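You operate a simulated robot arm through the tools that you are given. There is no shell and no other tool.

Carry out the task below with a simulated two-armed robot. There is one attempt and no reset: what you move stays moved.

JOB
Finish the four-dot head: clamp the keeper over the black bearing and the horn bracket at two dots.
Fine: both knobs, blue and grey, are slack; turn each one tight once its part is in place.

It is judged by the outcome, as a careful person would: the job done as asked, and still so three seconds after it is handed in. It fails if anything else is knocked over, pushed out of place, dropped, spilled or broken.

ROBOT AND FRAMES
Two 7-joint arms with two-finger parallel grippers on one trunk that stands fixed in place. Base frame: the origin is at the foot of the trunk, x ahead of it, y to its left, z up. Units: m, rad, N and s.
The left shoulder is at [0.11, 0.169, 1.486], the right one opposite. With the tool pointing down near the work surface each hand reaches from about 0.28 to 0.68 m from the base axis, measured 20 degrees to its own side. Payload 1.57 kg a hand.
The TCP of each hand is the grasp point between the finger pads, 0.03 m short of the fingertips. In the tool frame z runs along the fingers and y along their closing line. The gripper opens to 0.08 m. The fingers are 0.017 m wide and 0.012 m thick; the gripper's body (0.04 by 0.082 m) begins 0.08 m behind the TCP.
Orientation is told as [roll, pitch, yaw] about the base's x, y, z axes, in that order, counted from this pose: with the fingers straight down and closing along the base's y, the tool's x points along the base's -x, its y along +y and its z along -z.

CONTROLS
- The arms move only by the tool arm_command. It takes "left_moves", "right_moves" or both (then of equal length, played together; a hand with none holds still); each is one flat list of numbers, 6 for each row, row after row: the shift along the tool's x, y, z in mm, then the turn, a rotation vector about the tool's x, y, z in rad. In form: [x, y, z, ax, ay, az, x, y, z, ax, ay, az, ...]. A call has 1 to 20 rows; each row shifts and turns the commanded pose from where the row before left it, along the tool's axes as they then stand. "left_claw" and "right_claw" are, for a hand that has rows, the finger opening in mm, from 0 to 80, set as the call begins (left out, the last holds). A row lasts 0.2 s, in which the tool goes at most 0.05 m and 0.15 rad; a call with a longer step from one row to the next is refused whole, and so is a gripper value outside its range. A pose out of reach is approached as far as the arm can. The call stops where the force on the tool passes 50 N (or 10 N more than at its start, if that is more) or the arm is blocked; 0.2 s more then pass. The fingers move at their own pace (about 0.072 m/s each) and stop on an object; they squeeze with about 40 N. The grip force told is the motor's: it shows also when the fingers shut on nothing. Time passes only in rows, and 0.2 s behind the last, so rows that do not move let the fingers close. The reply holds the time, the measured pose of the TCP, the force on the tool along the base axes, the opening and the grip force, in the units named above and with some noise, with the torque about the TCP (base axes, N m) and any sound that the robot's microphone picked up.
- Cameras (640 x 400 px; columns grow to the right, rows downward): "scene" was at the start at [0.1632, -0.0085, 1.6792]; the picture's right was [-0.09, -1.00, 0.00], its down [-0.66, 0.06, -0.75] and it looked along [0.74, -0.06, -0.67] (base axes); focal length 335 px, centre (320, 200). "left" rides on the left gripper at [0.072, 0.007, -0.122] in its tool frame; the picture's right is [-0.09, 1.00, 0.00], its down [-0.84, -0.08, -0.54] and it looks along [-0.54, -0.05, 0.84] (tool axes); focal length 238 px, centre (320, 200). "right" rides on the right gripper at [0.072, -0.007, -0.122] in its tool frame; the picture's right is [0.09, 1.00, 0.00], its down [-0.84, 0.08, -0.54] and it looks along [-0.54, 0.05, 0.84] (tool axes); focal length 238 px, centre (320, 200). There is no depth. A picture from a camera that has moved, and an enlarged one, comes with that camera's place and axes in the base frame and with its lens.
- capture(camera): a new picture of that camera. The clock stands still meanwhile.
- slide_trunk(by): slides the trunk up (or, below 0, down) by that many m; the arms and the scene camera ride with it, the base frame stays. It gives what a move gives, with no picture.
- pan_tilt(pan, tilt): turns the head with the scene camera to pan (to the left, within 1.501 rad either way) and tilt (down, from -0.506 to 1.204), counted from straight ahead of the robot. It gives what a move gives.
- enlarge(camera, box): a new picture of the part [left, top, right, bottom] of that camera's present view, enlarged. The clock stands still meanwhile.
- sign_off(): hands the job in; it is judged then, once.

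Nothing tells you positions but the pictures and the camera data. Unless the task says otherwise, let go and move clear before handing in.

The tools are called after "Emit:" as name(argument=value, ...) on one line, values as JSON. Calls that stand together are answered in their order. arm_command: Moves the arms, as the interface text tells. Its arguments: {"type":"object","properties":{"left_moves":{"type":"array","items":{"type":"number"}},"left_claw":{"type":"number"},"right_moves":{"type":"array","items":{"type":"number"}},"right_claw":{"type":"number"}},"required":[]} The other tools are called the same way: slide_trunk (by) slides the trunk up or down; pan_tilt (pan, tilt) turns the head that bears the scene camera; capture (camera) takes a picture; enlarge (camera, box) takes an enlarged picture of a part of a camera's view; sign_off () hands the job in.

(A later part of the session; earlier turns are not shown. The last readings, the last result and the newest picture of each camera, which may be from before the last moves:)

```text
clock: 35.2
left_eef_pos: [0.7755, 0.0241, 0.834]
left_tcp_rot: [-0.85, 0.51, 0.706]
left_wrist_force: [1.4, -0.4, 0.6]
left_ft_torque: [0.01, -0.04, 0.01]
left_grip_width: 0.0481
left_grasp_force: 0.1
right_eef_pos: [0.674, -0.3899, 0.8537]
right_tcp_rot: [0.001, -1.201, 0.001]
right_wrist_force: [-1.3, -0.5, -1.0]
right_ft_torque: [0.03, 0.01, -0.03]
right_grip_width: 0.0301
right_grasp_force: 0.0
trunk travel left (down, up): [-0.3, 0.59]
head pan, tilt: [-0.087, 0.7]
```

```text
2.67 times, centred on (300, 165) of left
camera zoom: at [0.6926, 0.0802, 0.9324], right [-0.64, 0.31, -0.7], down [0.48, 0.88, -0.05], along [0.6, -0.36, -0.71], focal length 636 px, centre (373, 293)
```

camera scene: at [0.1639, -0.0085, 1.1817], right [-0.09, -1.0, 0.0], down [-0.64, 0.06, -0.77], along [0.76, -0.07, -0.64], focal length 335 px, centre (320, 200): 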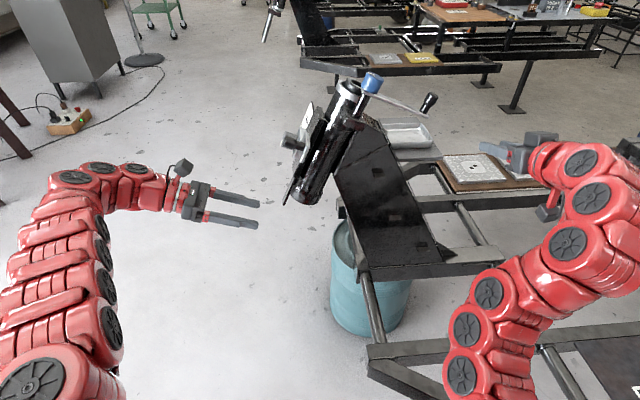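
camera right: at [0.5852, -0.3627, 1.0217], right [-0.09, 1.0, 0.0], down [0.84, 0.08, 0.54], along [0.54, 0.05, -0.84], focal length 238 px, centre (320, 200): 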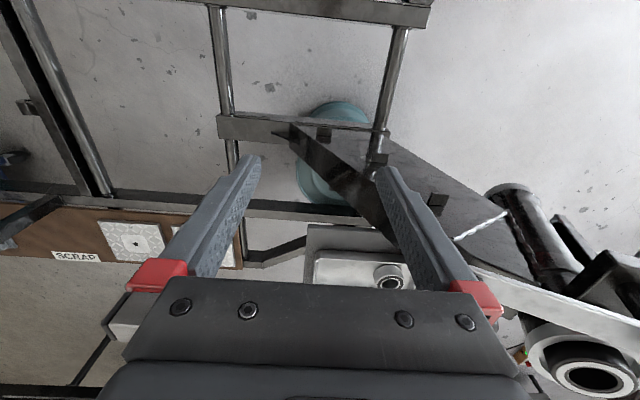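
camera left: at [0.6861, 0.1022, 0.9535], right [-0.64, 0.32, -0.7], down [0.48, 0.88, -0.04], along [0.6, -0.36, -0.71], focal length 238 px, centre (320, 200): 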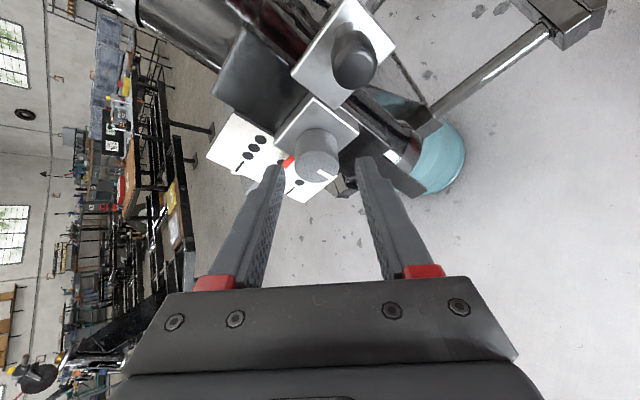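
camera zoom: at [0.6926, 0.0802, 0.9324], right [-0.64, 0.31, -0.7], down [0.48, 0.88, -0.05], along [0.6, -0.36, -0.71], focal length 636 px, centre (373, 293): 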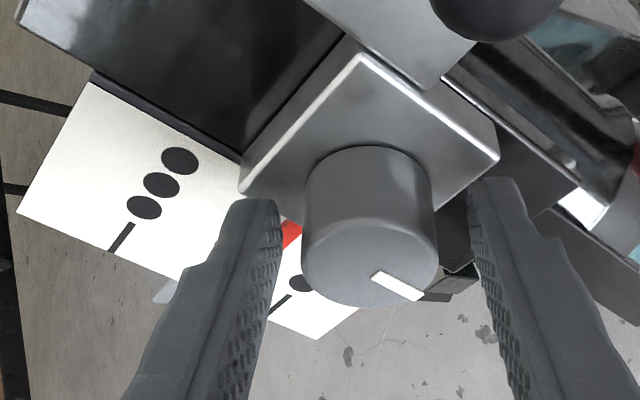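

The knob is now centred between the fingers. Gripping it.

Emit:
arm_command(left_moves=[0, 0, 1.5, 0, 0, 0, 0, 0, 0, 0, 0, 0, 0, 0, 0, 0, 0, 0], left_claw=20)

Emit:
enlarge(camera="left", box=[200, 90, 400, 240])

Emit:
enlarge(camera="scene", box=[290, 85, 346, 155])

```text
clock: 36.0
left_eef_pos: [0.777, 0.0244, 0.8333]
left_tcp_rot: [-0.85, 0.508, 0.711]
left_wrist_force: [4.1, 6.9, 3.9]
left_ft_torque: [0.99, 0.0, -0.07]
left_grip_width: 0.0336
left_grasp_force: 41.4
right_eef_pos: [0.6738, -0.3893, 0.8548]
right_tcp_rot: [-0.003, -1.2, 0.002]
right_wrist_force: [0.2, -0.3, -0.2]
right_ft_torque: [0.01, -0.01, 0.03]
right_grip_width: 0.0303
right_grasp_force: 0.1
trunk travel left (down, up): [-0.3, 0.59]
head pan, tilt: [-0.087, 0.7]
```

```text
2.67 times, centred on (300, 165) of left
camera zoom: at [0.6934, 0.08, 0.9319], right [-0.64, 0.31, -0.7], down [0.48, 0.88, -0.04], along [0.6, -0.36, -0.71], focal length 636 px, centre (373, 293)
```

zoom: 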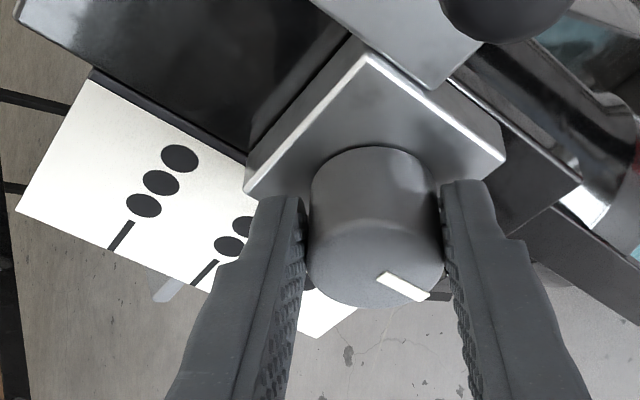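

```text
5.71 times, centred on (318, 120) of scene
camera zoom: at [0.1642, -0.0078, 1.1816], right [-0.09, -1.0, 0.0], down [-0.64, 0.06, -0.76], along [0.76, -0.07, -0.64], focal length 1914 px, centre (331, 657)
```

zoom: 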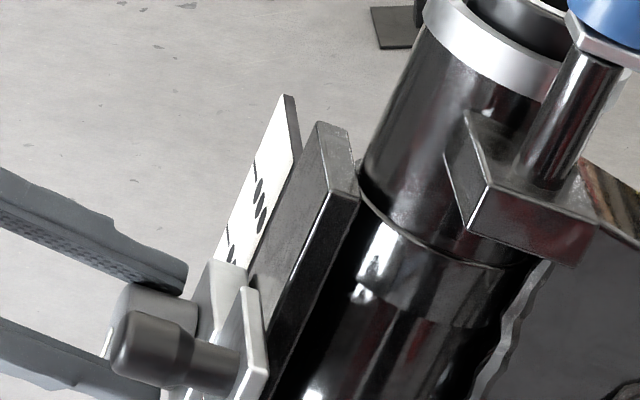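

Gripped (33.6 mm). The bracket is about 7 mm low, so I'll slide it up along the tube by the knob.

Emit:
arm_command(left_moves=[1.55, -1.65, -0.56, 0, 0, 0, 1.55, -1.65, -0.56, 0, 0, 0, 1.55, -1.65, -0.56, 0, 0, 0, 0, 0, 0, 0, 0, 0])

Emit:
enlarge(camera="left", box=[200, 90, 400, 240])

Emit:
enlarge(camera="scene", box=[290, 85, 346, 155])

```text
clock: 37.0
left_eef_pos: [0.7759, 0.0214, 0.8389]
left_tcp_rot: [-0.85, 0.513, 0.709]
left_wrist_force: [7.9, 10.0, 1.2]
left_ft_torque: [1.12, -0.13, 0.14]
left_grip_width: 0.0337
left_grasp_force: 41.3
right_eef_pos: [0.6747, -0.3882, 0.8546]
right_tcp_rot: [0.0, -1.199, 0.002]
right_wrist_force: [0.5, -0.1, 0.3]
right_ft_torque: [0.03, 0.0, 0.01]
right_grip_width: 0.0298
right_grasp_force: 0.1
trunk travel left (down, up): [-0.3, 0.59]
head pan, tilt: [-0.087, 0.7]
```

```text
2.67 times, centred on (300, 165) of left
camera zoom: at [0.6936, 0.0777, 0.9378], right [-0.64, 0.31, -0.7], down [0.48, 0.88, -0.05], along [0.6, -0.36, -0.71], focal length 636 px, centre (373, 293)
```

zoom: 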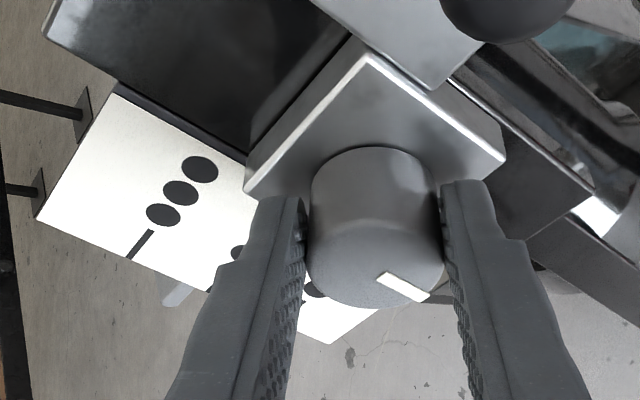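

```text
5.71 times, centred on (318, 120) of scene
camera zoom: at [0.1651, -0.0076, 1.1815], right [-0.09, -1.0, 0.0], down [-0.64, 0.06, -0.76], along [0.76, -0.07, -0.64], focal length 1914 px, centre (331, 657)
```

zoom: 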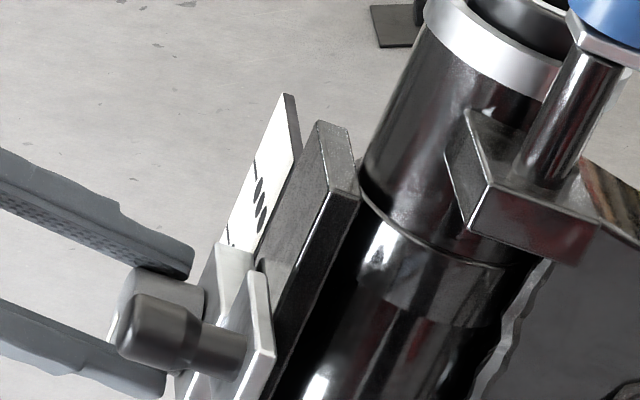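

The bracket is back at the two-dot position, within about 1 mm. Now I'll turn the knob clockwise about its own axis, starting with a small amount to see how it responds.

Emit:
arm_command(left_moves=[-0.08, 1.25, 0.03, 0.048, 0, 0.1315, -0.08, 1.25, 0.03, 0.048, 0, 0.1315, -0.08, 1.25, 0.03, 0.048, 0, 0.1315])

Emit:
enlarge(camera="left", box=[200, 90, 400, 240])

Emit:
enlarge(camera="scene", box=[290, 85, 346, 155])

```text
clock: 37.8
left_eef_pos: [0.7741, 0.0213, 0.8363]
left_tcp_rot: [-1.08, 0.184, 0.468]
left_wrist_force: [5.9, 9.4, 2.2]
left_ft_torque: [0.24, 0.25, -0.59]
left_grip_width: 0.0337
left_grasp_force: 41.5
right_eef_pos: [0.6745, -0.3884, 0.8546]
right_tcp_rot: [-0.002, -1.2, 0.002]
right_wrist_force: [-0.1, 0.4, -0.1]
right_ft_torque: [-0.01, 0.02, -0.02]
right_grip_width: 0.0299
right_grasp_force: 0.0
trunk travel left (down, up): [-0.3, 0.59]
head pan, tilt: [-0.087, 0.7]
```

```text
2.67 times, centred on (300, 165) of left
camera zoom: at [0.6685, 0.0936, 0.8974], right [-0.28, 0.39, -0.88], down [0.59, 0.79, 0.16], along [0.76, -0.47, -0.45], focal length 636 px, centre (373, 293)
```

zoom: 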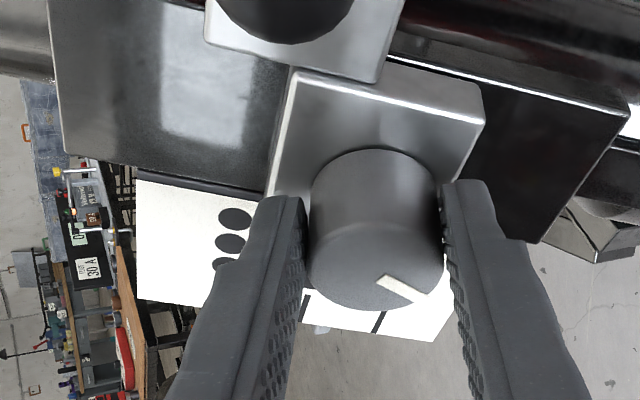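

```text
5.71 times, centred on (318, 120) of scene
camera zoom: at [0.1646, -0.0075, 1.1816], right [-0.09, -1.0, 0.0], down [-0.64, 0.06, -0.76], along [0.76, -0.07, -0.64], focal length 1914 px, centre (331, 657)
```

zoom: 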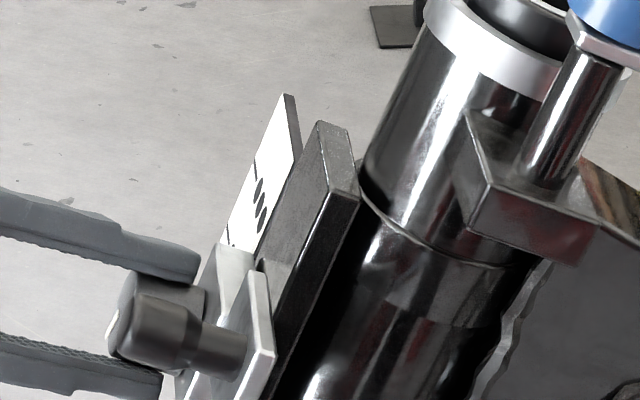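

The knob turns with the hand and the bracket hasn't moved. Continuing the turn.

Emit:
arm_command(left_moves=[-0.08, 1.25, 0.03, 0.048, 0, 0.1315, -0.08, 1.25, 0.03, 0.048, 0, 0.1315, -0.08, 1.25, 0.03, 0.048, 0, 0.1315, -0.08, 1.25, 0.03, 0.048, 0, 0.1315])

Emit:
enlarge(camera="left", box=[200, 90, 400, 240])

Emit:
enlarge(camera="scene", box=[290, 85, 346, 155])

```text
clock: 38.8
left_eef_pos: [0.7735, 0.0237, 0.8316]
left_tcp_rot: [-1.262, -0.301, 0.264]
left_wrist_force: [-4.4, 6.5, -3.8]
left_ft_torque: [0.87, 0.24, -0.43]
left_grip_width: 0.0337
left_grasp_force: 41.3
right_eef_pos: [0.6728, -0.3899, 0.855]
right_tcp_rot: [-0.001, -1.201, 0.001]
right_wrist_force: [0.3, -0.2, 0.9]
right_ft_torque: [0.0, -0.03, 0.02]
right_grip_width: 0.03
right_grasp_force: 0.0
trunk travel left (down, up): [-0.3, 0.59]
head pan, tilt: [-0.087, 0.7]
```

```text
2.67 times, centred on (300, 165) of left
camera zoom: at [0.6665, 0.1175, 0.8374], right [0.28, 0.39, -0.88], down [0.57, 0.67, 0.48], along [0.77, -0.64, -0.04], focal length 636 px, centre (373, 293)
```

zoom: 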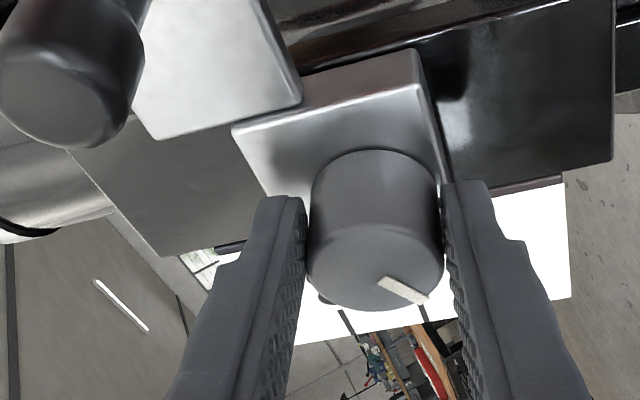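

```text
5.71 times, centred on (318, 120) of scene
camera zoom: at [0.1641, -0.0079, 1.1815], right [-0.09, -1.0, 0.0], down [-0.64, 0.06, -0.76], along [0.76, -0.07, -0.64], focal length 1914 px, centre (331, 657)
```

zoom: 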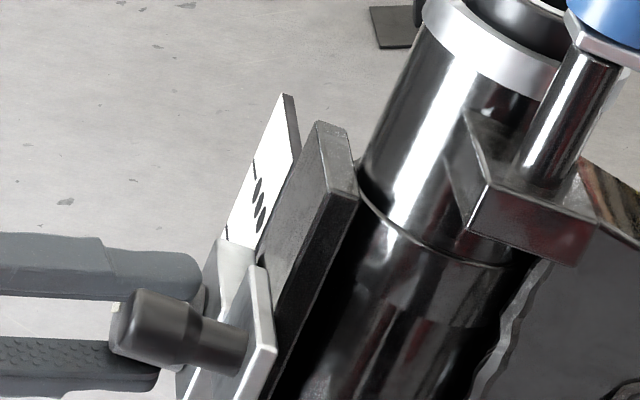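

No resisting torque yet, and the bracket is holding. I'll finish this stroke, about 90° in total.

Emit:
arm_command(left_moves=[-0.08, 1.25, 0.03, 0.048, 0, 0.1315, -0.08, 1.25, 0.03, 0.048, 0, 0.1315, -0.08, 1.25, 0.03, 0.048, 0, 0.1315, -0.08, 1.25, 0.03, 0.048, 0, 0.1315])

Emit:
enlarge(camera="left", box=[200, 90, 400, 240])

Emit:
enlarge(camera="scene", box=[290, 85, 346, 155])

```text
clock: 39.8
left_eef_pos: [0.7762, 0.0252, 0.8273]
left_tcp_rot: [-1.376, -0.811, 0.113]
left_wrist_force: [-0.8, 3.8, -9.2]
left_ft_torque: [1.36, 0.23, -0.3]
left_grip_width: 0.0335
left_grasp_force: 40.9
right_eef_pos: [0.6747, -0.3887, 0.8543]
right_tcp_rot: [0.0, -1.198, 0.0]
right_wrist_force: [-0.3, -0.5, 0.3]
right_ft_torque: [0.02, 0.02, 0.02]
right_grip_width: 0.0299
right_grasp_force: 0.0
trunk travel left (down, up): [-0.3, 0.59]
head pan, tilt: [-0.087, 0.7]
```

```text
2.67 times, centred on (300, 165) of left
camera zoom: at [0.7, 0.1387, 0.7843], right [0.74, 0.28, -0.61], down [0.38, 0.56, 0.73], along [0.55, -0.78, 0.31], focal length 636 px, centre (373, 293)
```

zoom: 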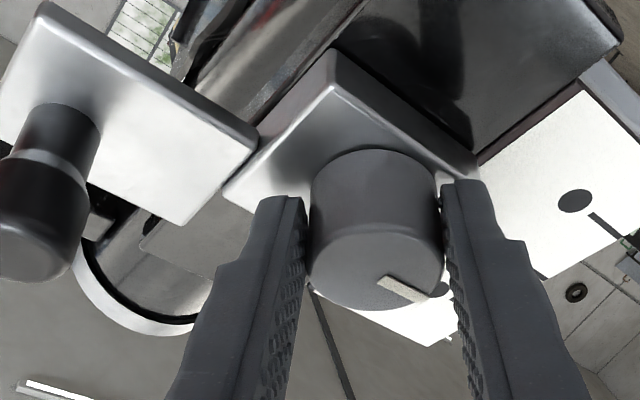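

```text
5.71 times, centred on (318, 120) of scene
camera zoom: at [0.1653, -0.0084, 1.1813], right [-0.09, -1.0, 0.0], down [-0.64, 0.06, -0.76], along [0.76, -0.07, -0.65], focal length 1914 px, centre (331, 657)
```

zoom: 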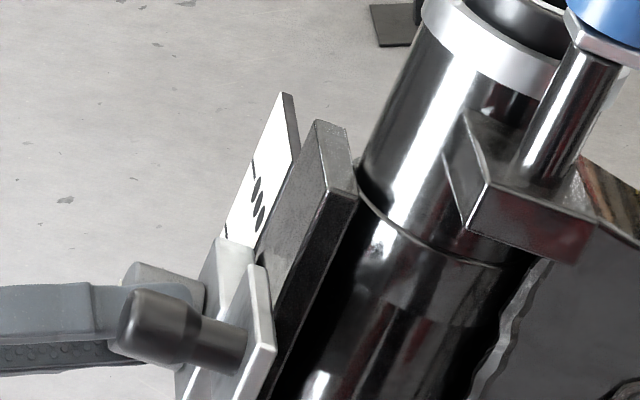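

The resisting torque is rising slightly and no reach limit was hit. I'll continue this stroke in small steps.

Emit:
arm_command(left_moves=[-0.08, 1.25, 0.03, 0.048, 0, 0.1315, -0.08, 1.25, 0.03, 0.048, 0, 0.1315])

Emit:
enlarge(camera="scene", box=[290, 85, 346, 155])

```text
clock: 40.4
left_eef_pos: [0.7778, 0.0261, 0.8258]
left_tcp_rot: [-1.397, -0.94, 0.078]
left_wrist_force: [8.0, 1.9, -7.3]
left_ft_torque: [1.08, 0.0, 0.33]
left_grip_width: 0.0335
left_grasp_force: 41.7
left hand out of reach, approached as far as the arm can: row 2
right_eef_pos: [0.6749, -0.3905, 0.8535]
right_tcp_rot: [-0.001, -1.199, 0.0]
right_wrist_force: [-0.6, 0.0, 0.6]
right_ft_torque: [-0.02, 0.02, -0.02]
right_grip_width: 0.0299
right_grasp_force: 0.1
trunk travel left (down, up): [-0.3, 0.59]
head pan, tilt: [-0.087, 0.7]
```

```text
5.71 times, centred on (318, 120) of scene
camera zoom: at [0.1661, -0.0085, 1.1813], right [-0.09, -1.0, 0.0], down [-0.64, 0.06, -0.76], along [0.76, -0.07, -0.65], focal length 1914 px, centre (331, 657)
```

zoom: 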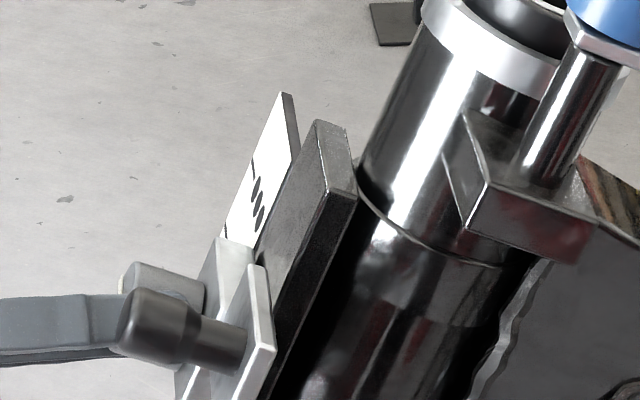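

That's the end of the stroke, about 97° turned in total. I'll open the fingers around the knob and swing back in place about the knob axis for another stroke.

Emit:
arm_command(left_moves=[0, 0, 0, 0, 0, 0, 0, 0, 0, 0, 0, 0], left_claw=47)

Emit:
enlarge(camera="scene", box=[290, 85, 346, 155])

Emit:
enlarge(camera="left", box=[200, 90, 400, 240])

```text
clock: 41.0
left_eef_pos: [0.7753, 0.0256, 0.827]
left_tcp_rot: [-1.398, -0.938, 0.076]
left_wrist_force: [0.0, -0.5, 1.2]
left_ft_torque: [0.02, 0.0, -0.01]
left_grip_width: 0.047
left_grasp_force: 0.1
right_eef_pos: [0.6728, -0.3902, 0.8539]
right_tcp_rot: [-0.001, -1.2, 0.001]
right_wrist_force: [0.4, 0.2, 0.3]
right_ft_torque: [-0.01, -0.02, -0.03]
right_grip_width: 0.0301
right_grasp_force: 0.1
trunk travel left (down, up): [-0.3, 0.59]
head pan, tilt: [-0.087, 0.7]
```

```text
5.71 times, centred on (318, 120) of scene
camera zoom: at [0.1638, -0.0087, 1.1817], right [-0.09, -1.0, 0.0], down [-0.64, 0.06, -0.76], along [0.76, -0.07, -0.64], focal length 1914 px, centre (331, 657)
```

zoom: 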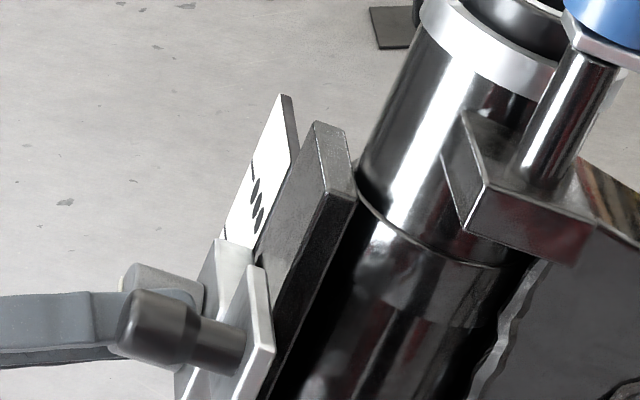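

```text
2.67 times, centred on (300, 165) of left
camera zoom: at [0.7111, 0.1421, 0.776], right [0.83, 0.24, -0.5], down [0.32, 0.55, 0.78], along [0.46, -0.8, 0.38], focal length 636 px, centre (373, 293)
```

zoom: 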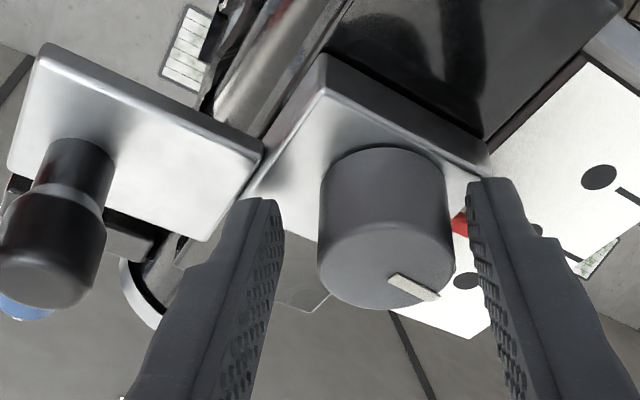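

The bracket held on release. Swinging the open fingers back around the knob now.

Emit:
arm_command(left_moves=[-0.08, -1.25, 0.03, -0.048, 0, -0.1315, -0.08, -1.25, 0.03, -0.048, 0, -0.1315, -0.08, -1.25, 0.03, -0.048, 0, -0.1315, -0.08, -1.25, 0.03, -0.048, 0, -0.1315, -0.08, -1.25, 0.03, -0.048, 0, -0.1315, -0.08, -1.25, 0.03, -0.048, 0, -0.1315])

Emit:
enlarge(camera="left", box=[200, 90, 400, 240])

Emit:
enlarge(camera="scene", box=[290, 85, 346, 155])

```text
clock: 42.4
left_eef_pos: [0.7744, 0.0247, 0.8327]
left_tcp_rot: [-1.223, -0.174, 0.312]
left_wrist_force: [0.8, -0.4, 0.5]
left_ft_torque: [-0.06, -0.03, -0.01]
left_grip_width: 0.047
left_grasp_force: 0.0
right_eef_pos: [0.6734, -0.3907, 0.855]
right_tcp_rot: [-0.001, -1.202, 0.0]
right_wrist_force: [-1.3, 1.0, 0.2]
right_ft_torque: [-0.01, 0.0, 0.01]
right_grip_width: 0.0303
right_grasp_force: 0.1
trunk travel left (down, up): [-0.3, 0.59]
head pan, tilt: [-0.087, 0.7]
```

```text
2.67 times, centred on (300, 165) of left
camera zoom: at [0.6647, 0.1116, 0.8529], right [0.14, 0.4, -0.91], down [0.59, 0.7, 0.4], along [0.79, -0.59, -0.14], focal length 636 px, centre (373, 293)
```

zoom: 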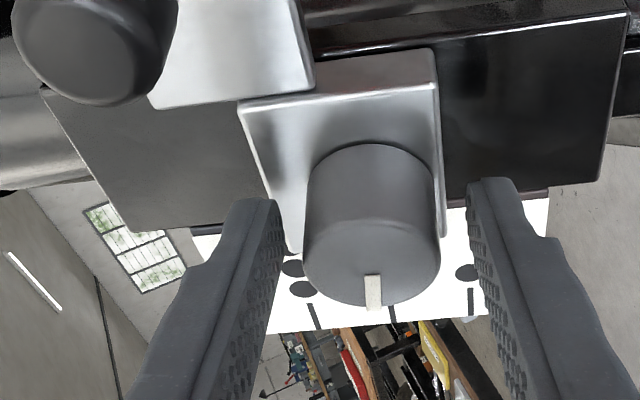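

```text
5.71 times, centred on (318, 120) of scene
camera zoom: at [0.1641, -0.0086, 1.1816], right [-0.09, -1.0, 0.0], down [-0.64, 0.06, -0.76], along [0.76, -0.07, -0.64], focal length 1914 px, centre (331, 657)
```

zoom: 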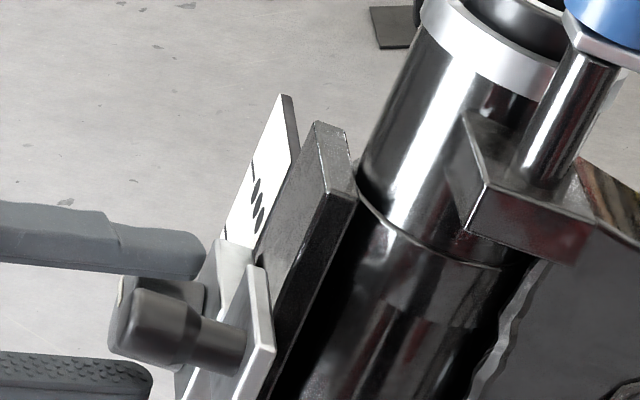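

Still clear of the knob, and the bracket hasn't moved. I'll continue back to the starting angle.

Emit:
arm_command(left_moves=[-0.08, -1.25, 0.03, -0.048, 0, -0.1315, -0.08, -1.25, 0.03, -0.048, 0, -0.1315, -0.08, -1.25, 0.03, -0.048, 0, -0.1315, -0.08, -1.25, 0.03, -0.048, 0, -0.1315, -0.08, -1.25, 0.03, -0.048, 0, -0.1315])

Emit:
enlarge(camera="left", box=[200, 90, 400, 240])

Emit:
enlarge(camera="scene", box=[290, 85, 346, 155])

```text
clock: 43.6
left_eef_pos: [0.7765, 0.021, 0.8389]
left_tcp_rot: [-0.938, 0.41, 0.616]
left_wrist_force: [0.6, 0.1, -0.3]
left_ft_torque: [-0.01, 0.05, 0.01]
left_grip_width: 0.0468
left_grasp_force: 0.0
right_eef_pos: [0.6737, -0.389, 0.8548]
right_tcp_rot: [0.001, -1.2, 0.001]
right_wrist_force: [0.3, -0.1, 0.4]
right_ft_torque: [-0.03, 0.01, 0.03]
right_grip_width: 0.0299
right_grasp_force: 0.1
trunk travel left (down, up): [-0.3, 0.59]
head pan, tilt: [-0.087, 0.7]
```

```text
2.67 times, centred on (300, 165) of left
camera zoom: at [0.6838, 0.0811, 0.9265], right [-0.53, 0.35, -0.77], down [0.52, 0.85, 0.02], along [0.67, -0.4, -0.63], focal length 636 px, centre (373, 293)
```

zoom: 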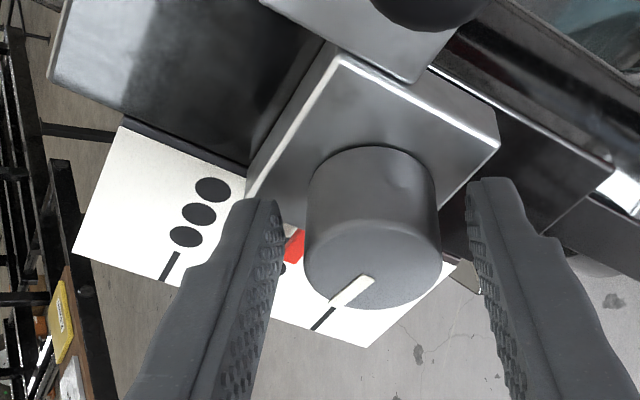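

```text
5.71 times, centred on (318, 120) of scene
camera zoom: at [0.164, -0.0088, 1.1816], right [-0.09, -1.0, 0.0], down [-0.64, 0.06, -0.76], along [0.76, -0.07, -0.64], focal length 1914 px, centre (331, 657)
```

zoom: 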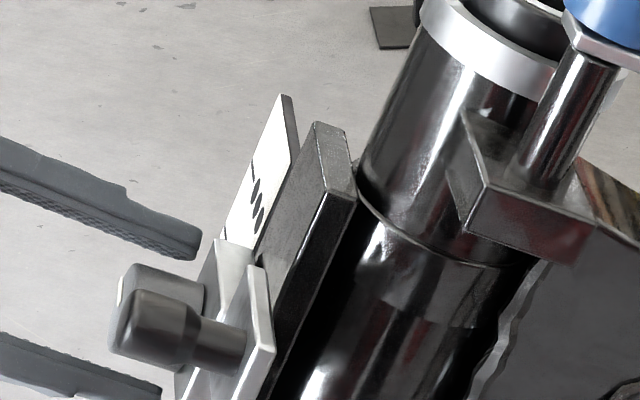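

The knob mark shows about a quarter turn so far, and the pointer still sits over the two-dot group. I'll grip again for a second stroke.

Emit:
arm_command(left_moves=[0, 0, 0, 0, 0, 0, 0, 0, 0, 0, 0, 0], left_claw=20)

Emit:
arm_command(left_moves=[-0.08, 1.25, 0.03, 0.048, 0, 0.1315, -0.08, 1.25, 0.03, 0.048, 0, 0.1315, -0.08, 1.25, 0.03, 0.048, 0, 0.1315, -0.08, 1.25, 0.03, 0.048, 0, 0.1315, -0.08, 1.25, 0.03, 0.048, 0, 0.1315])

Emit:
enlarge(camera="left", box=[200, 90, 400, 240])

Emit:
enlarge(camera="scene", box=[290, 85, 346, 155])

```text
clock: 44.2
left_eef_pos: [0.7763, 0.0193, 0.8397]
left_tcp_rot: [-0.939, 0.407, 0.617]
left_wrist_force: [6.1, -0.6, 3.4]
left_ft_torque: [0.55, 0.08, -0.27]
left_grip_width: 0.0339
left_grasp_force: 41.0
right_eef_pos: [0.6729, -0.3899, 0.8548]
right_tcp_rot: [0.001, -1.198, -0.001]
right_wrist_force: [-0.5, -1.0, 0.0]
right_ft_torque: [-0.01, 0.02, 0.02]
right_grip_width: 0.0298
right_grasp_force: 0.2
trunk travel left (down, up): [-0.3, 0.59]
head pan, tilt: [-0.087, 0.7]
```

```text
clock: 45.4
left_eef_pos: [0.7717, 0.0237, 0.8341]
left_tcp_rot: [-1.223, -0.179, 0.307]
left_wrist_force: [-3.2, -2.5, 4.4]
left_ft_torque: [0.83, 0.49, -0.54]
left_grip_width: 0.0335
left_grasp_force: 41.6
right_eef_pos: [0.6741, -0.3886, 0.8547]
right_tcp_rot: [0.003, -1.203, 0.001]
right_wrist_force: [0.3, 0.0, 0.6]
right_ft_torque: [0.0, -0.01, 0.0]
right_grip_width: 0.0302
right_grasp_force: 0.0
trunk travel left (down, up): [-0.3, 0.59]
head pan, tilt: [-0.087, 0.7]
```

```text
2.67 times, centred on (300, 165) of left
camera zoom: at [0.6636, 0.1111, 0.8525], right [0.14, 0.4, -0.91], down [0.6, 0.7, 0.4], along [0.79, -0.6, -0.14], focal length 636 px, centre (373, 293)
```

zoom: 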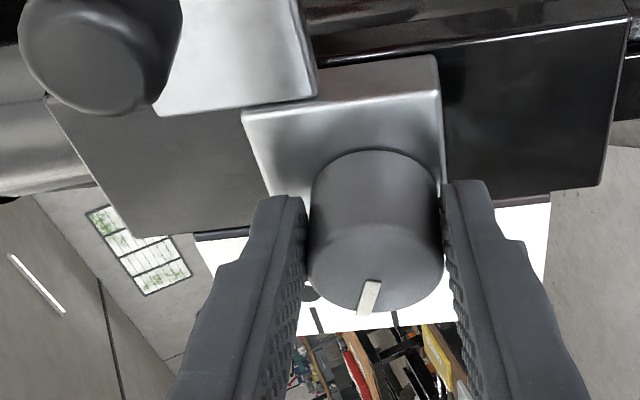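

```text
5.71 times, centred on (318, 120) of scene
camera zoom: at [0.1633, -0.0089, 1.1816], right [-0.09, -1.0, 0.0], down [-0.64, 0.06, -0.77], along [0.76, -0.07, -0.64], focal length 1914 px, centre (331, 657)
```

zoom: 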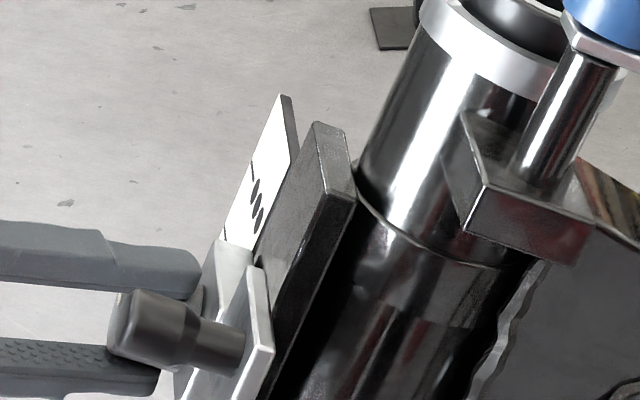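

The knob has begun to resist, with torque now about 0.25 N·m and the fingers slipping slightly on it. I'll continue to see if it still moves.

Emit:
arm_command(left_moves=[-0.08, 1.25, 0.03, 0.048, 0, 0.1315, -0.08, 1.25, 0.03, 0.048, 0, 0.1315, -0.08, 1.25, 0.03, 0.048, 0, 0.1315], left_claw=0)

Emit:
enlarge(camera="left", box=[200, 90, 400, 240])

Emit:
enlarge(camera="scene", box=[290, 85, 346, 155])

```text
clock: 46.2
left_eef_pos: [0.7759, 0.025, 0.8294]
left_tcp_rot: [-1.326, -0.556, 0.186]
left_wrist_force: [-1.8, -3.1, 3.3]
left_ft_torque: [0.84, 0.17, 0.21]
left_grip_width: 0.0333
left_grasp_force: 41.4
right_eef_pos: [0.6738, -0.3895, 0.8547]
right_tcp_rot: [0.001, -1.202, -0.002]
right_wrist_force: [-0.2, -0.3, 0.4]
right_ft_torque: [0.0, 0.02, 0.0]
right_grip_width: 0.03
right_grasp_force: 0.0
trunk travel left (down, up): [-0.3, 0.59]
head pan, tilt: [-0.087, 0.7]
```

```text
2.67 times, centred on (300, 165) of left
camera zoom: at [0.6798, 0.129, 0.8088], right [0.53, 0.35, -0.77], down [0.5, 0.61, 0.62], along [0.68, -0.71, 0.15], focal length 636 px, centre (373, 293)
```

zoom: 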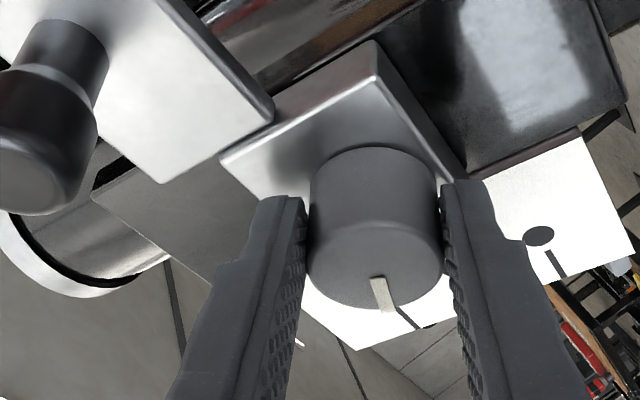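

```text
5.71 times, centred on (318, 120) of scene
camera zoom: at [0.1638, -0.0091, 1.1816], right [-0.09, -1.0, 0.0], down [-0.64, 0.06, -0.77], along [0.76, -0.07, -0.64], focal length 1914 px, centre (331, 657)
```

zoom: 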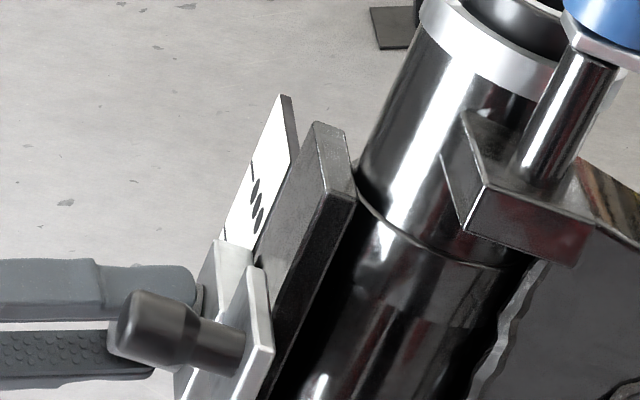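

The knob no longer moves with the fingers, so it seems to have reached tight after about 115°. While still holding it, I'll try a 2 mm nudge along the tube: a large reaction force would confirm the clamp.

Emit:
arm_command(left_moves=[-0.43, -0.89, 0.16, 0, 0, 0, -0.43, -0.89, 0.16, 0, 0, 0])

Emit:
enlarge(camera="scene", box=[290, 85, 346, 155])

```text
clock: 46.8
left_eef_pos: [0.7749, 0.0247, 0.8291]
left_tcp_rot: [-1.325, -0.552, 0.186]
left_wrist_force: [-10.8, -0.7, -11.6]
left_ft_torque: [0.63, -0.22, 0.62]
left_grip_width: 0.0338
left_grasp_force: 40.7
right_eef_pos: [0.673, -0.3906, 0.8532]
right_tcp_rot: [0.003, -1.199, 0.0]
right_wrist_force: [-0.2, 0.1, 0.1]
right_ft_torque: [0.0, 0.0, 0.0]
right_grip_width: 0.0301
right_grasp_force: 0.1
trunk travel left (down, up): [-0.3, 0.59]
head pan, tilt: [-0.087, 0.7]
```

```text
5.71 times, centred on (318, 120) of scene
camera zoom: at [0.1642, -0.0087, 1.1813], right [-0.09, -1.0, 0.0], down [-0.64, 0.06, -0.76], along [0.76, -0.07, -0.64], focal length 1914 px, centre (331, 657)
```

zoom: 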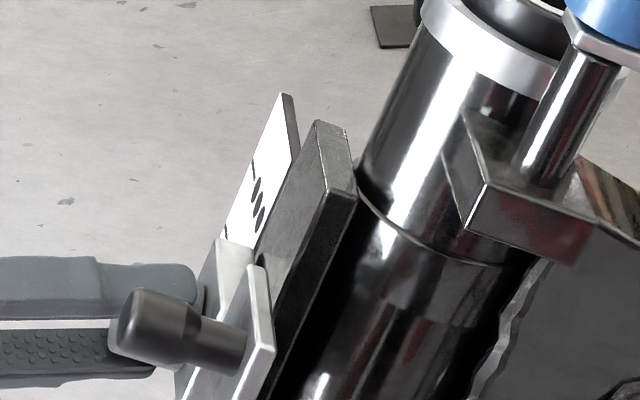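

The bracket didn't move and pushed back about 15 N, so it is clamping. I'll undo the nudge, release, and make one more stroke to be sure the knob is fully tight.

Emit:
arm_command(left_moves=[0.43, 0.89, -0.16, 0, 0, 0, 0.43, 0.89, -0.16, 0, 0, 0])

Emit:
arm_command(left_moves=[0, 0, 0, 0, 0, 0, 0, 0, 0, 0, 0, 0], left_claw=47)

Emit:
arm_command(left_moves=[-0.08, -1.25, 0.03, -0.048, 0, -0.1315, -0.08, -1.25, 0.03, -0.048, 0, -0.1315, -0.08, -1.25, 0.03, -0.048, 0, -0.1315, -0.08, -1.25, 0.03, -0.048, 0, -0.1315, -0.08, -1.25, 0.03, -0.048, 0, -0.1315, -0.08, -1.25, 0.03, -0.048, 0, -0.1315, -0.08, -1.25, 0.03, -0.048, 0, -0.1315, -0.08, -1.25, 0.03, -0.048, 0, -0.1315])

Emit:
enlarge(camera="left", box=[200, 90, 400, 240])

Emit:
enlarge(camera="scene", box=[290, 85, 346, 155])

```text
clock: 47.4
left_eef_pos: [0.774, 0.0248, 0.8291]
left_tcp_rot: [-1.327, -0.553, 0.187]
left_wrist_force: [-7.6, -1.3, -6.0]
left_ft_torque: [1.39, 0.16, -0.33]
left_grip_width: 0.0333
left_grasp_force: 41.7
right_eef_pos: [0.673, -0.3901, 0.8544]
right_tcp_rot: [0.003, -1.2, 0.0]
right_wrist_force: [0.1, 0.3, 0.3]
right_ft_torque: [0.02, 0.02, 0.02]
right_grip_width: 0.0298
right_grasp_force: 0.1
trunk travel left (down, up): [-0.3, 0.59]
head pan, tilt: [-0.087, 0.7]
```

```text
clock: 48.0
left_eef_pos: [0.7756, 0.0248, 0.8297]
left_tcp_rot: [-1.326, -0.553, 0.188]
left_wrist_force: [0.3, -0.7, -0.6]
left_ft_torque: [-0.01, 0.02, 0.0]
left_grip_width: 0.0469
left_grasp_force: 0.2
right_eef_pos: [0.6737, -0.3902, 0.8552]
right_tcp_rot: [-0.001, -1.2, 0.001]
right_wrist_force: [-0.1, 0.2, -0.8]
right_ft_torque: [-0.01, 0.02, 0.02]
right_grip_width: 0.0301
right_grasp_force: 0.0
trunk travel left (down, up): [-0.3, 0.59]
head pan, tilt: [-0.087, 0.7]
```

```text
clock: 49.8
left_eef_pos: [0.775, 0.0209, 0.8385]
left_tcp_rot: [-0.938, 0.41, 0.618]
left_wrist_force: [0.2, 0.9, 0.0]
left_ft_torque: [-0.01, 0.04, -0.03]
left_grip_width: 0.047
left_grasp_force: 0.1
right_eef_pos: [0.6729, -0.3894, 0.8548]
right_tcp_rot: [0.001, -1.201, 0.0]
right_wrist_force: [-0.2, 0.9, -0.5]
right_ft_torque: [-0.01, 0.03, 0.04]
right_grip_width: 0.03
right_grasp_force: 0.1
trunk travel left (down, up): [-0.3, 0.59]
head pan, tilt: [-0.087, 0.7]
```

```text
2.67 times, centred on (300, 165) of left
camera zoom: at [0.6834, 0.083, 0.9255], right [-0.53, 0.34, -0.77], down [0.52, 0.85, 0.02], along [0.66, -0.4, -0.63], focal length 636 px, centre (373, 293)
```

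zoom: 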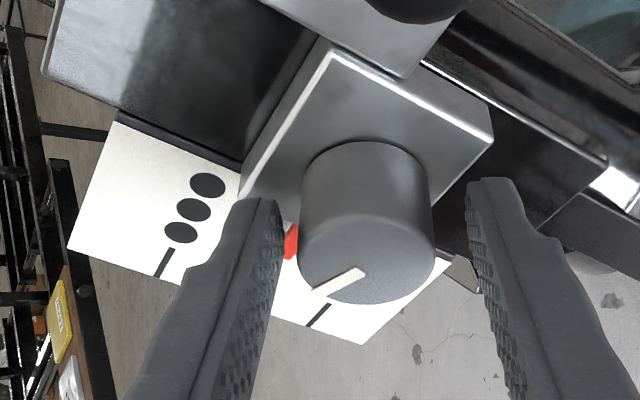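

```text
5.71 times, centred on (318, 120) of scene
camera zoom: at [0.164, -0.0087, 1.1816], right [-0.09, -1.0, 0.0], down [-0.64, 0.06, -0.76], along [0.76, -0.07, -0.64], focal length 1914 px, centre (331, 657)
```

zoom: 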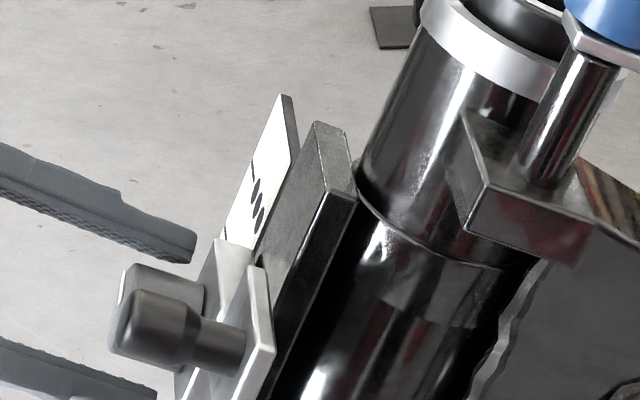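

The mark advanced only a little on that stroke. One more stroke to confirm it's at its stop.

Emit:
arm_command(left_moves=[0, -1, 0, 0, 0, 0, 0, 0, 0, 0, 0, 0, 0, 0, 0, 0, 0, 0], left_claw=0)

Emit:
arm_command(left_moves=[-0.08, 1.25, 0.03, 0.048, 0, 0.1315, -0.08, 1.25, 0.03, 0.048, 0, 0.1315, -0.08, 1.25, 0.03, 0.048, 0, 0.1315])

Emit:
enlarge(camera="left", box=[200, 90, 400, 240])

Emit:
arm_command(left_moves=[-0.08, 1.25, 0.03, 0.048, 0, 0.1315, -0.08, 1.25, 0.03, 0.048, 0, 0.1315, -0.08, 1.25, 0.03, 0.048, 0, 0.1315, -0.08, 1.25, 0.03, 0.048, 0, 0.1315])

Emit:
enlarge(camera="left", box=[200, 90, 400, 240])

Emit:
enlarge(camera="scene", box=[290, 85, 346, 155])

```text
clock: 50.6
left_eef_pos: [0.7762, 0.0226, 0.8386]
left_tcp_rot: [-0.938, 0.407, 0.615]
left_wrist_force: [8.0, 0.7, 5.5]
left_ft_torque: [0.76, -0.03, -0.13]
left_grip_width: 0.0331
left_grasp_force: 41.4
right_eef_pos: [0.6734, -0.3889, 0.8554]
right_tcp_rot: [0.001, -1.2, -0.001]
right_wrist_force: [0.1, -0.6, -0.1]
right_ft_torque: [-0.03, 0.01, 0.02]
right_grip_width: 0.03
right_grasp_force: 0.1
trunk travel left (down, up): [-0.3, 0.59]
head pan, tilt: [-0.087, 0.7]
```

```text
clock: 51.4
left_eef_pos: [0.775, 0.024, 0.8351]
left_tcp_rot: [-1.132, 0.066, 0.408]
left_wrist_force: [1.3, 0.0, 1.4]
left_ft_torque: [0.63, 0.86, -0.59]
left_grip_width: 0.0335
left_grasp_force: 41.0
right_eef_pos: [0.6734, -0.3901, 0.8532]
right_tcp_rot: [0.002, -1.198, 0.001]
right_wrist_force: [-0.5, 0.1, -0.1]
right_ft_torque: [-0.01, 0.01, -0.03]
right_grip_width: 0.03
right_grasp_force: 0.0
trunk travel left (down, up): [-0.3, 0.59]
head pan, tilt: [-0.087, 0.7]
```

```text
2.67 times, centred on (300, 165) of left
camera zoom: at [0.6665, 0.0995, 0.8838], right [-0.14, 0.4, -0.91], down [0.6, 0.76, 0.24], along [0.79, -0.51, -0.35], focal length 636 px, centre (373, 293)
```

zoom: 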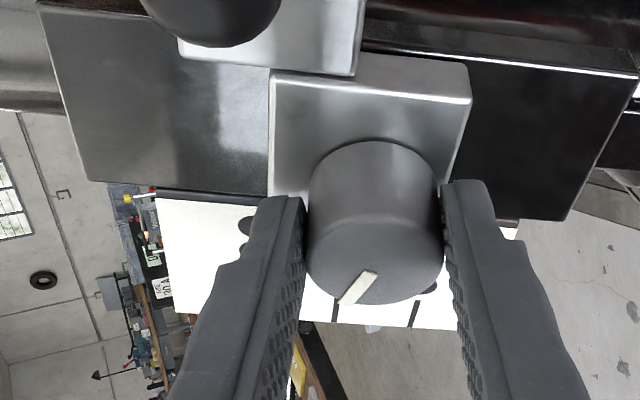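

```text
clock: 52.4
left_eef_pos: [0.7755, 0.0245, 0.8312]
left_tcp_rot: [-1.297, -0.428, 0.226]
left_wrist_force: [-0.4, -1.1, -2.4]
left_ft_torque: [0.99, 0.61, -0.09]
left_grip_width: 0.0335
left_grasp_force: 41.6
right_eef_pos: [0.6745, -0.3895, 0.8529]
right_tcp_rot: [0.003, -1.199, -0.001]
right_wrist_force: [0.6, -0.5, -0.4]
right_ft_torque: [0.0, 0.02, 0.01]
right_grip_width: 0.0302
right_grasp_force: 0.1
trunk travel left (down, up): [-0.3, 0.59]
head pan, tilt: [-0.087, 0.7]
```

```text
2.67 times, centred on (300, 165) of left
camera zoom: at [0.6738, 0.1238, 0.8235], right [0.41, 0.37, -0.83], down [0.54, 0.64, 0.55], along [0.74, -0.68, 0.06], focal length 636 px, centre (373, 293)
```

zoom: 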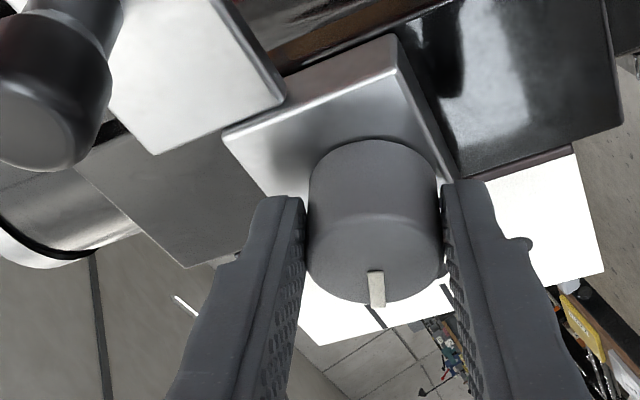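

```text
5.71 times, centred on (318, 120) of scene
camera zoom: at [0.1645, -0.0089, 1.1815], right [-0.09, -1.0, 0.0], down [-0.64, 0.06, -0.76], along [0.76, -0.07, -0.64], focal length 1914 px, centre (331, 657)
```

zoom: 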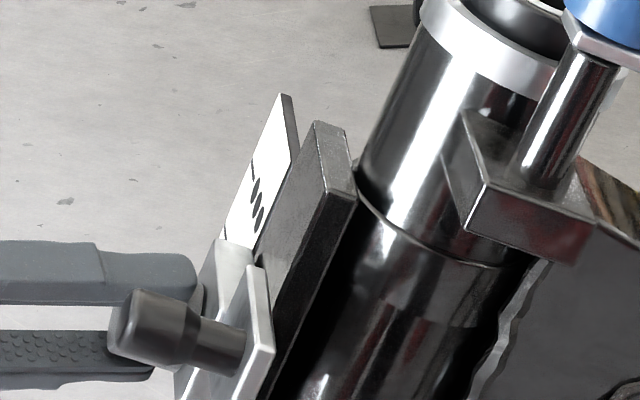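

Torque now levels off at about 0.55 N·m with the knob stationary, so the grey knob is tight. I'll release, back off along the approach line, and verify the pointer.

Emit:
arm_command(left_moves=[0, 0, 0, 0, 0, 0, 0, 0, 0, 0, 0, 0], left_claw=48)

Emit:
arm_command(left_moves=[0, 0, -15, 0, 0, 0, 0, 0, -20, 0, 0, 0, 0, 0, -25, 0, 0, 0, 0, 0, -30, 0, 0, 0, 0, 0, -30, 0, 0, 0])

Emit:
capture(camera="left")

Emit:
enlarge(camera="scene", box=[270, 80, 398, 180])

```text
clock: 53.0
left_eef_pos: [0.7757, 0.0241, 0.8302]
left_tcp_rot: [-1.297, -0.428, 0.228]
left_wrist_force: [-0.4, 0.2, 0.5]
left_ft_torque: [0.02, 0.0, -0.02]
left_grip_width: 0.048
left_grasp_force: 0.0
right_eef_pos: [0.6733, -0.3904, 0.8553]
right_tcp_rot: [-0.001, -1.202, 0.0]
right_wrist_force: [0.2, -0.8, -0.5]
right_ft_torque: [-0.02, 0.04, 0.03]
right_grip_width: 0.0299
right_grasp_force: 0.1
trunk travel left (down, up): [-0.3, 0.59]
head pan, tilt: [-0.087, 0.7]
```

```text
clock: 54.2
left_eef_pos: [0.7335, 0.1349, 0.8616]
left_tcp_rot: [-1.297, -0.425, 0.227]
left_wrist_force: [-0.1, 0.0, 0.2]
left_ft_torque: [-0.01, -0.01, -0.03]
left_grip_width: 0.0481
left_grasp_force: 0.1
right_eef_pos: [0.6731, -0.389, 0.8541]
right_tcp_rot: [0.0, -1.2, 0.002]
right_wrist_force: [0.3, 0.1, 0.5]
right_ft_torque: [0.01, -0.02, -0.01]
right_grip_width: 0.0301
right_grasp_force: 0.2
trunk travel left (down, up): [-0.3, 0.59]
head pan, tilt: [-0.087, 0.7]
```

```text
taken
camera left: at [0.633, 0.2348, 0.8535], right [0.41, 0.37, -0.83], down [0.54, 0.64, 0.55], along [0.74, -0.67, 0.06], focal length 238 px, centre (320, 200)
```

left: 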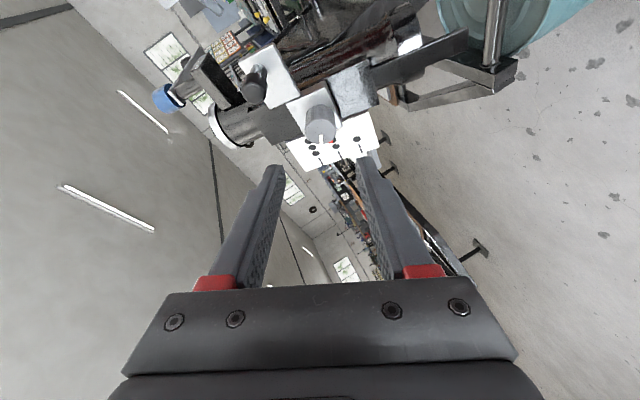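

```text
4.00 times, centred on (334, 130) of scene
camera zoom: at [0.164, -0.0083, 1.1816], right [-0.09, -1.0, 0.0], down [-0.64, 0.06, -0.76], along [0.76, -0.07, -0.64], focal length 1339 px, centre (264, 480)
```

zoom: 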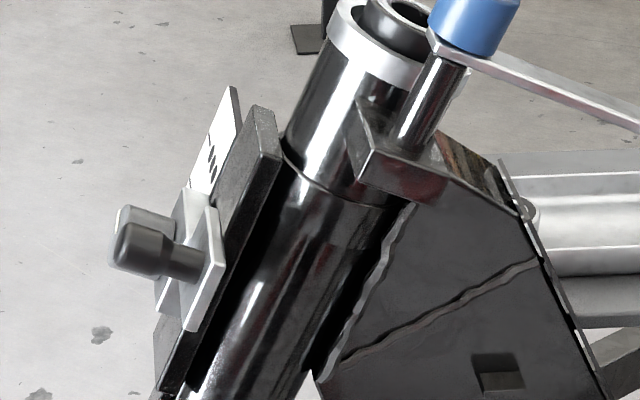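

I'll check the pointer from here, then rotate the hand for a cleaner view.

Emit:
enlarge(camera="left", box=[270, 80, 400, 180])

Emit:
arm_command(left_moves=[0, 0, 0, -0.048, 0, -0.1315, 0, 0, 0, -0.048, 0, -0.1315, 0, 0, 0, -0.048, 0, -0.1315, 0, 0, 0, -0.048, 0, -0.1315, 0, 0, 0, -0.048, 0, -0.1315, 0, 0, 0, -0.048, 0, -0.1315, 0, 0, 0, -0.048, 0, -0.1315, 0, 0, 0, -0.048, 0, -0.1315, 0, 0, 0, -0.048, 0, -0.1315, 0, 0, 0, -0.048, 0, -0.1315])

Emit:
capture(camera="left")

```text
4.00 times, centred on (335, 130) of left
camera zoom: at [0.633, 0.2348, 0.8535], right [0.41, 0.37, -0.83], down [0.54, 0.64, 0.55], along [0.74, -0.67, 0.06], focal length 953 px, centre (260, 480)
```

zoom: 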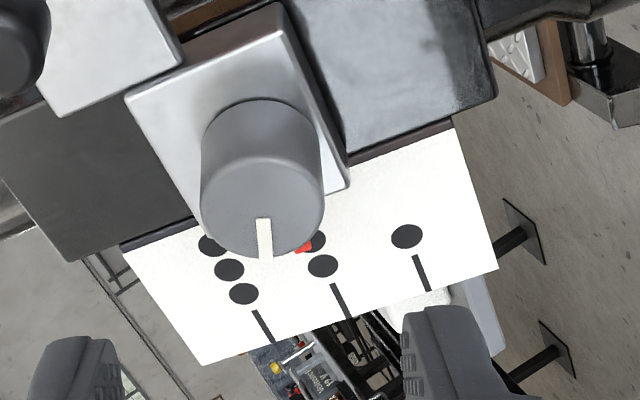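

```text
clock: 56.4
left_eef_pos: [0.7314, 0.1329, 0.8541]
left_tcp_rot: [-0.684, 0.648, 0.88]
left_wrist_force: [0.6, -0.1, -0.8]
left_ft_torque: [-0.01, 0.02, -0.04]
left_grip_width: 0.0481
left_grasp_force: 0.1
left hand out of reach, approached as far as the arm can: row 10
right_eef_pos: [0.6735, -0.3897, 0.8544]
right_tcp_rot: [-0.001, -1.201, 0.001]
right_wrist_force: [0.0, -1.2, 0.0]
right_ft_torque: [-0.02, -0.02, -0.01]
right_grip_width: 0.03
right_grasp_force: 0.1
trunk travel left (down, up): [-0.3, 0.59]
head pan, tilt: [-0.087, 0.7]
```

```text
taken
camera left: at [0.6648, 0.1836, 0.9671], right [-0.79, 0.26, -0.56], down [0.39, 0.91, -0.13], along [0.47, -0.32, -0.82], focal length 238 px, centre (320, 200)
```

left: 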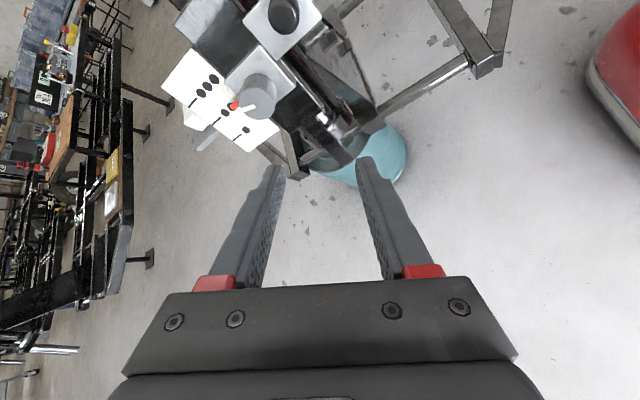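

Emit:
enlarge(camera="left", box=[155, 40, 295, 160])

Emit:
enlarge(camera="left", box=[190, 70, 270, 150])

```text
3.33 times, centred on (225, 100) of left
camera zoom: at [0.6648, 0.1836, 0.9671], right [-0.79, 0.26, -0.56], down [0.39, 0.91, -0.13], along [0.47, -0.32, -0.82], focal length 794 px, centre (637, 533)
```

zoom: 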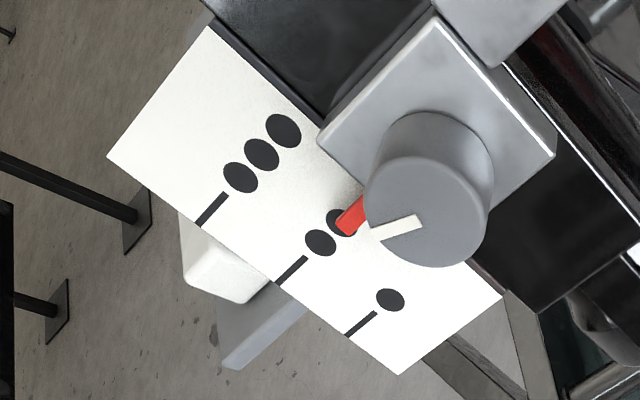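

```text
5.00 times, centred on (230, 110) of left
camera zoom: at [0.6648, 0.1836, 0.9671], right [-0.79, 0.26, -0.56], down [0.39, 0.91, -0.13], along [0.47, -0.32, -0.82], focal length 1192 px, centre (770, 650)
```

zoom: 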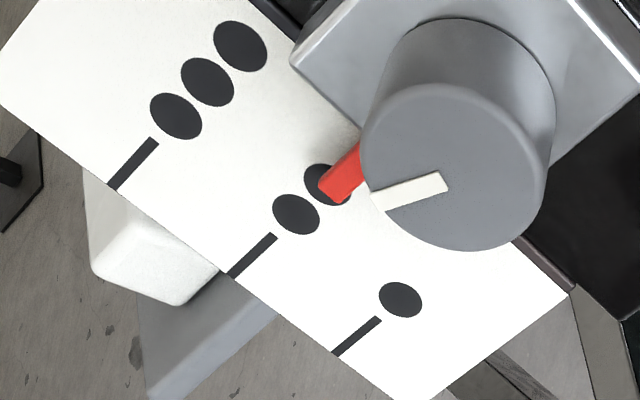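

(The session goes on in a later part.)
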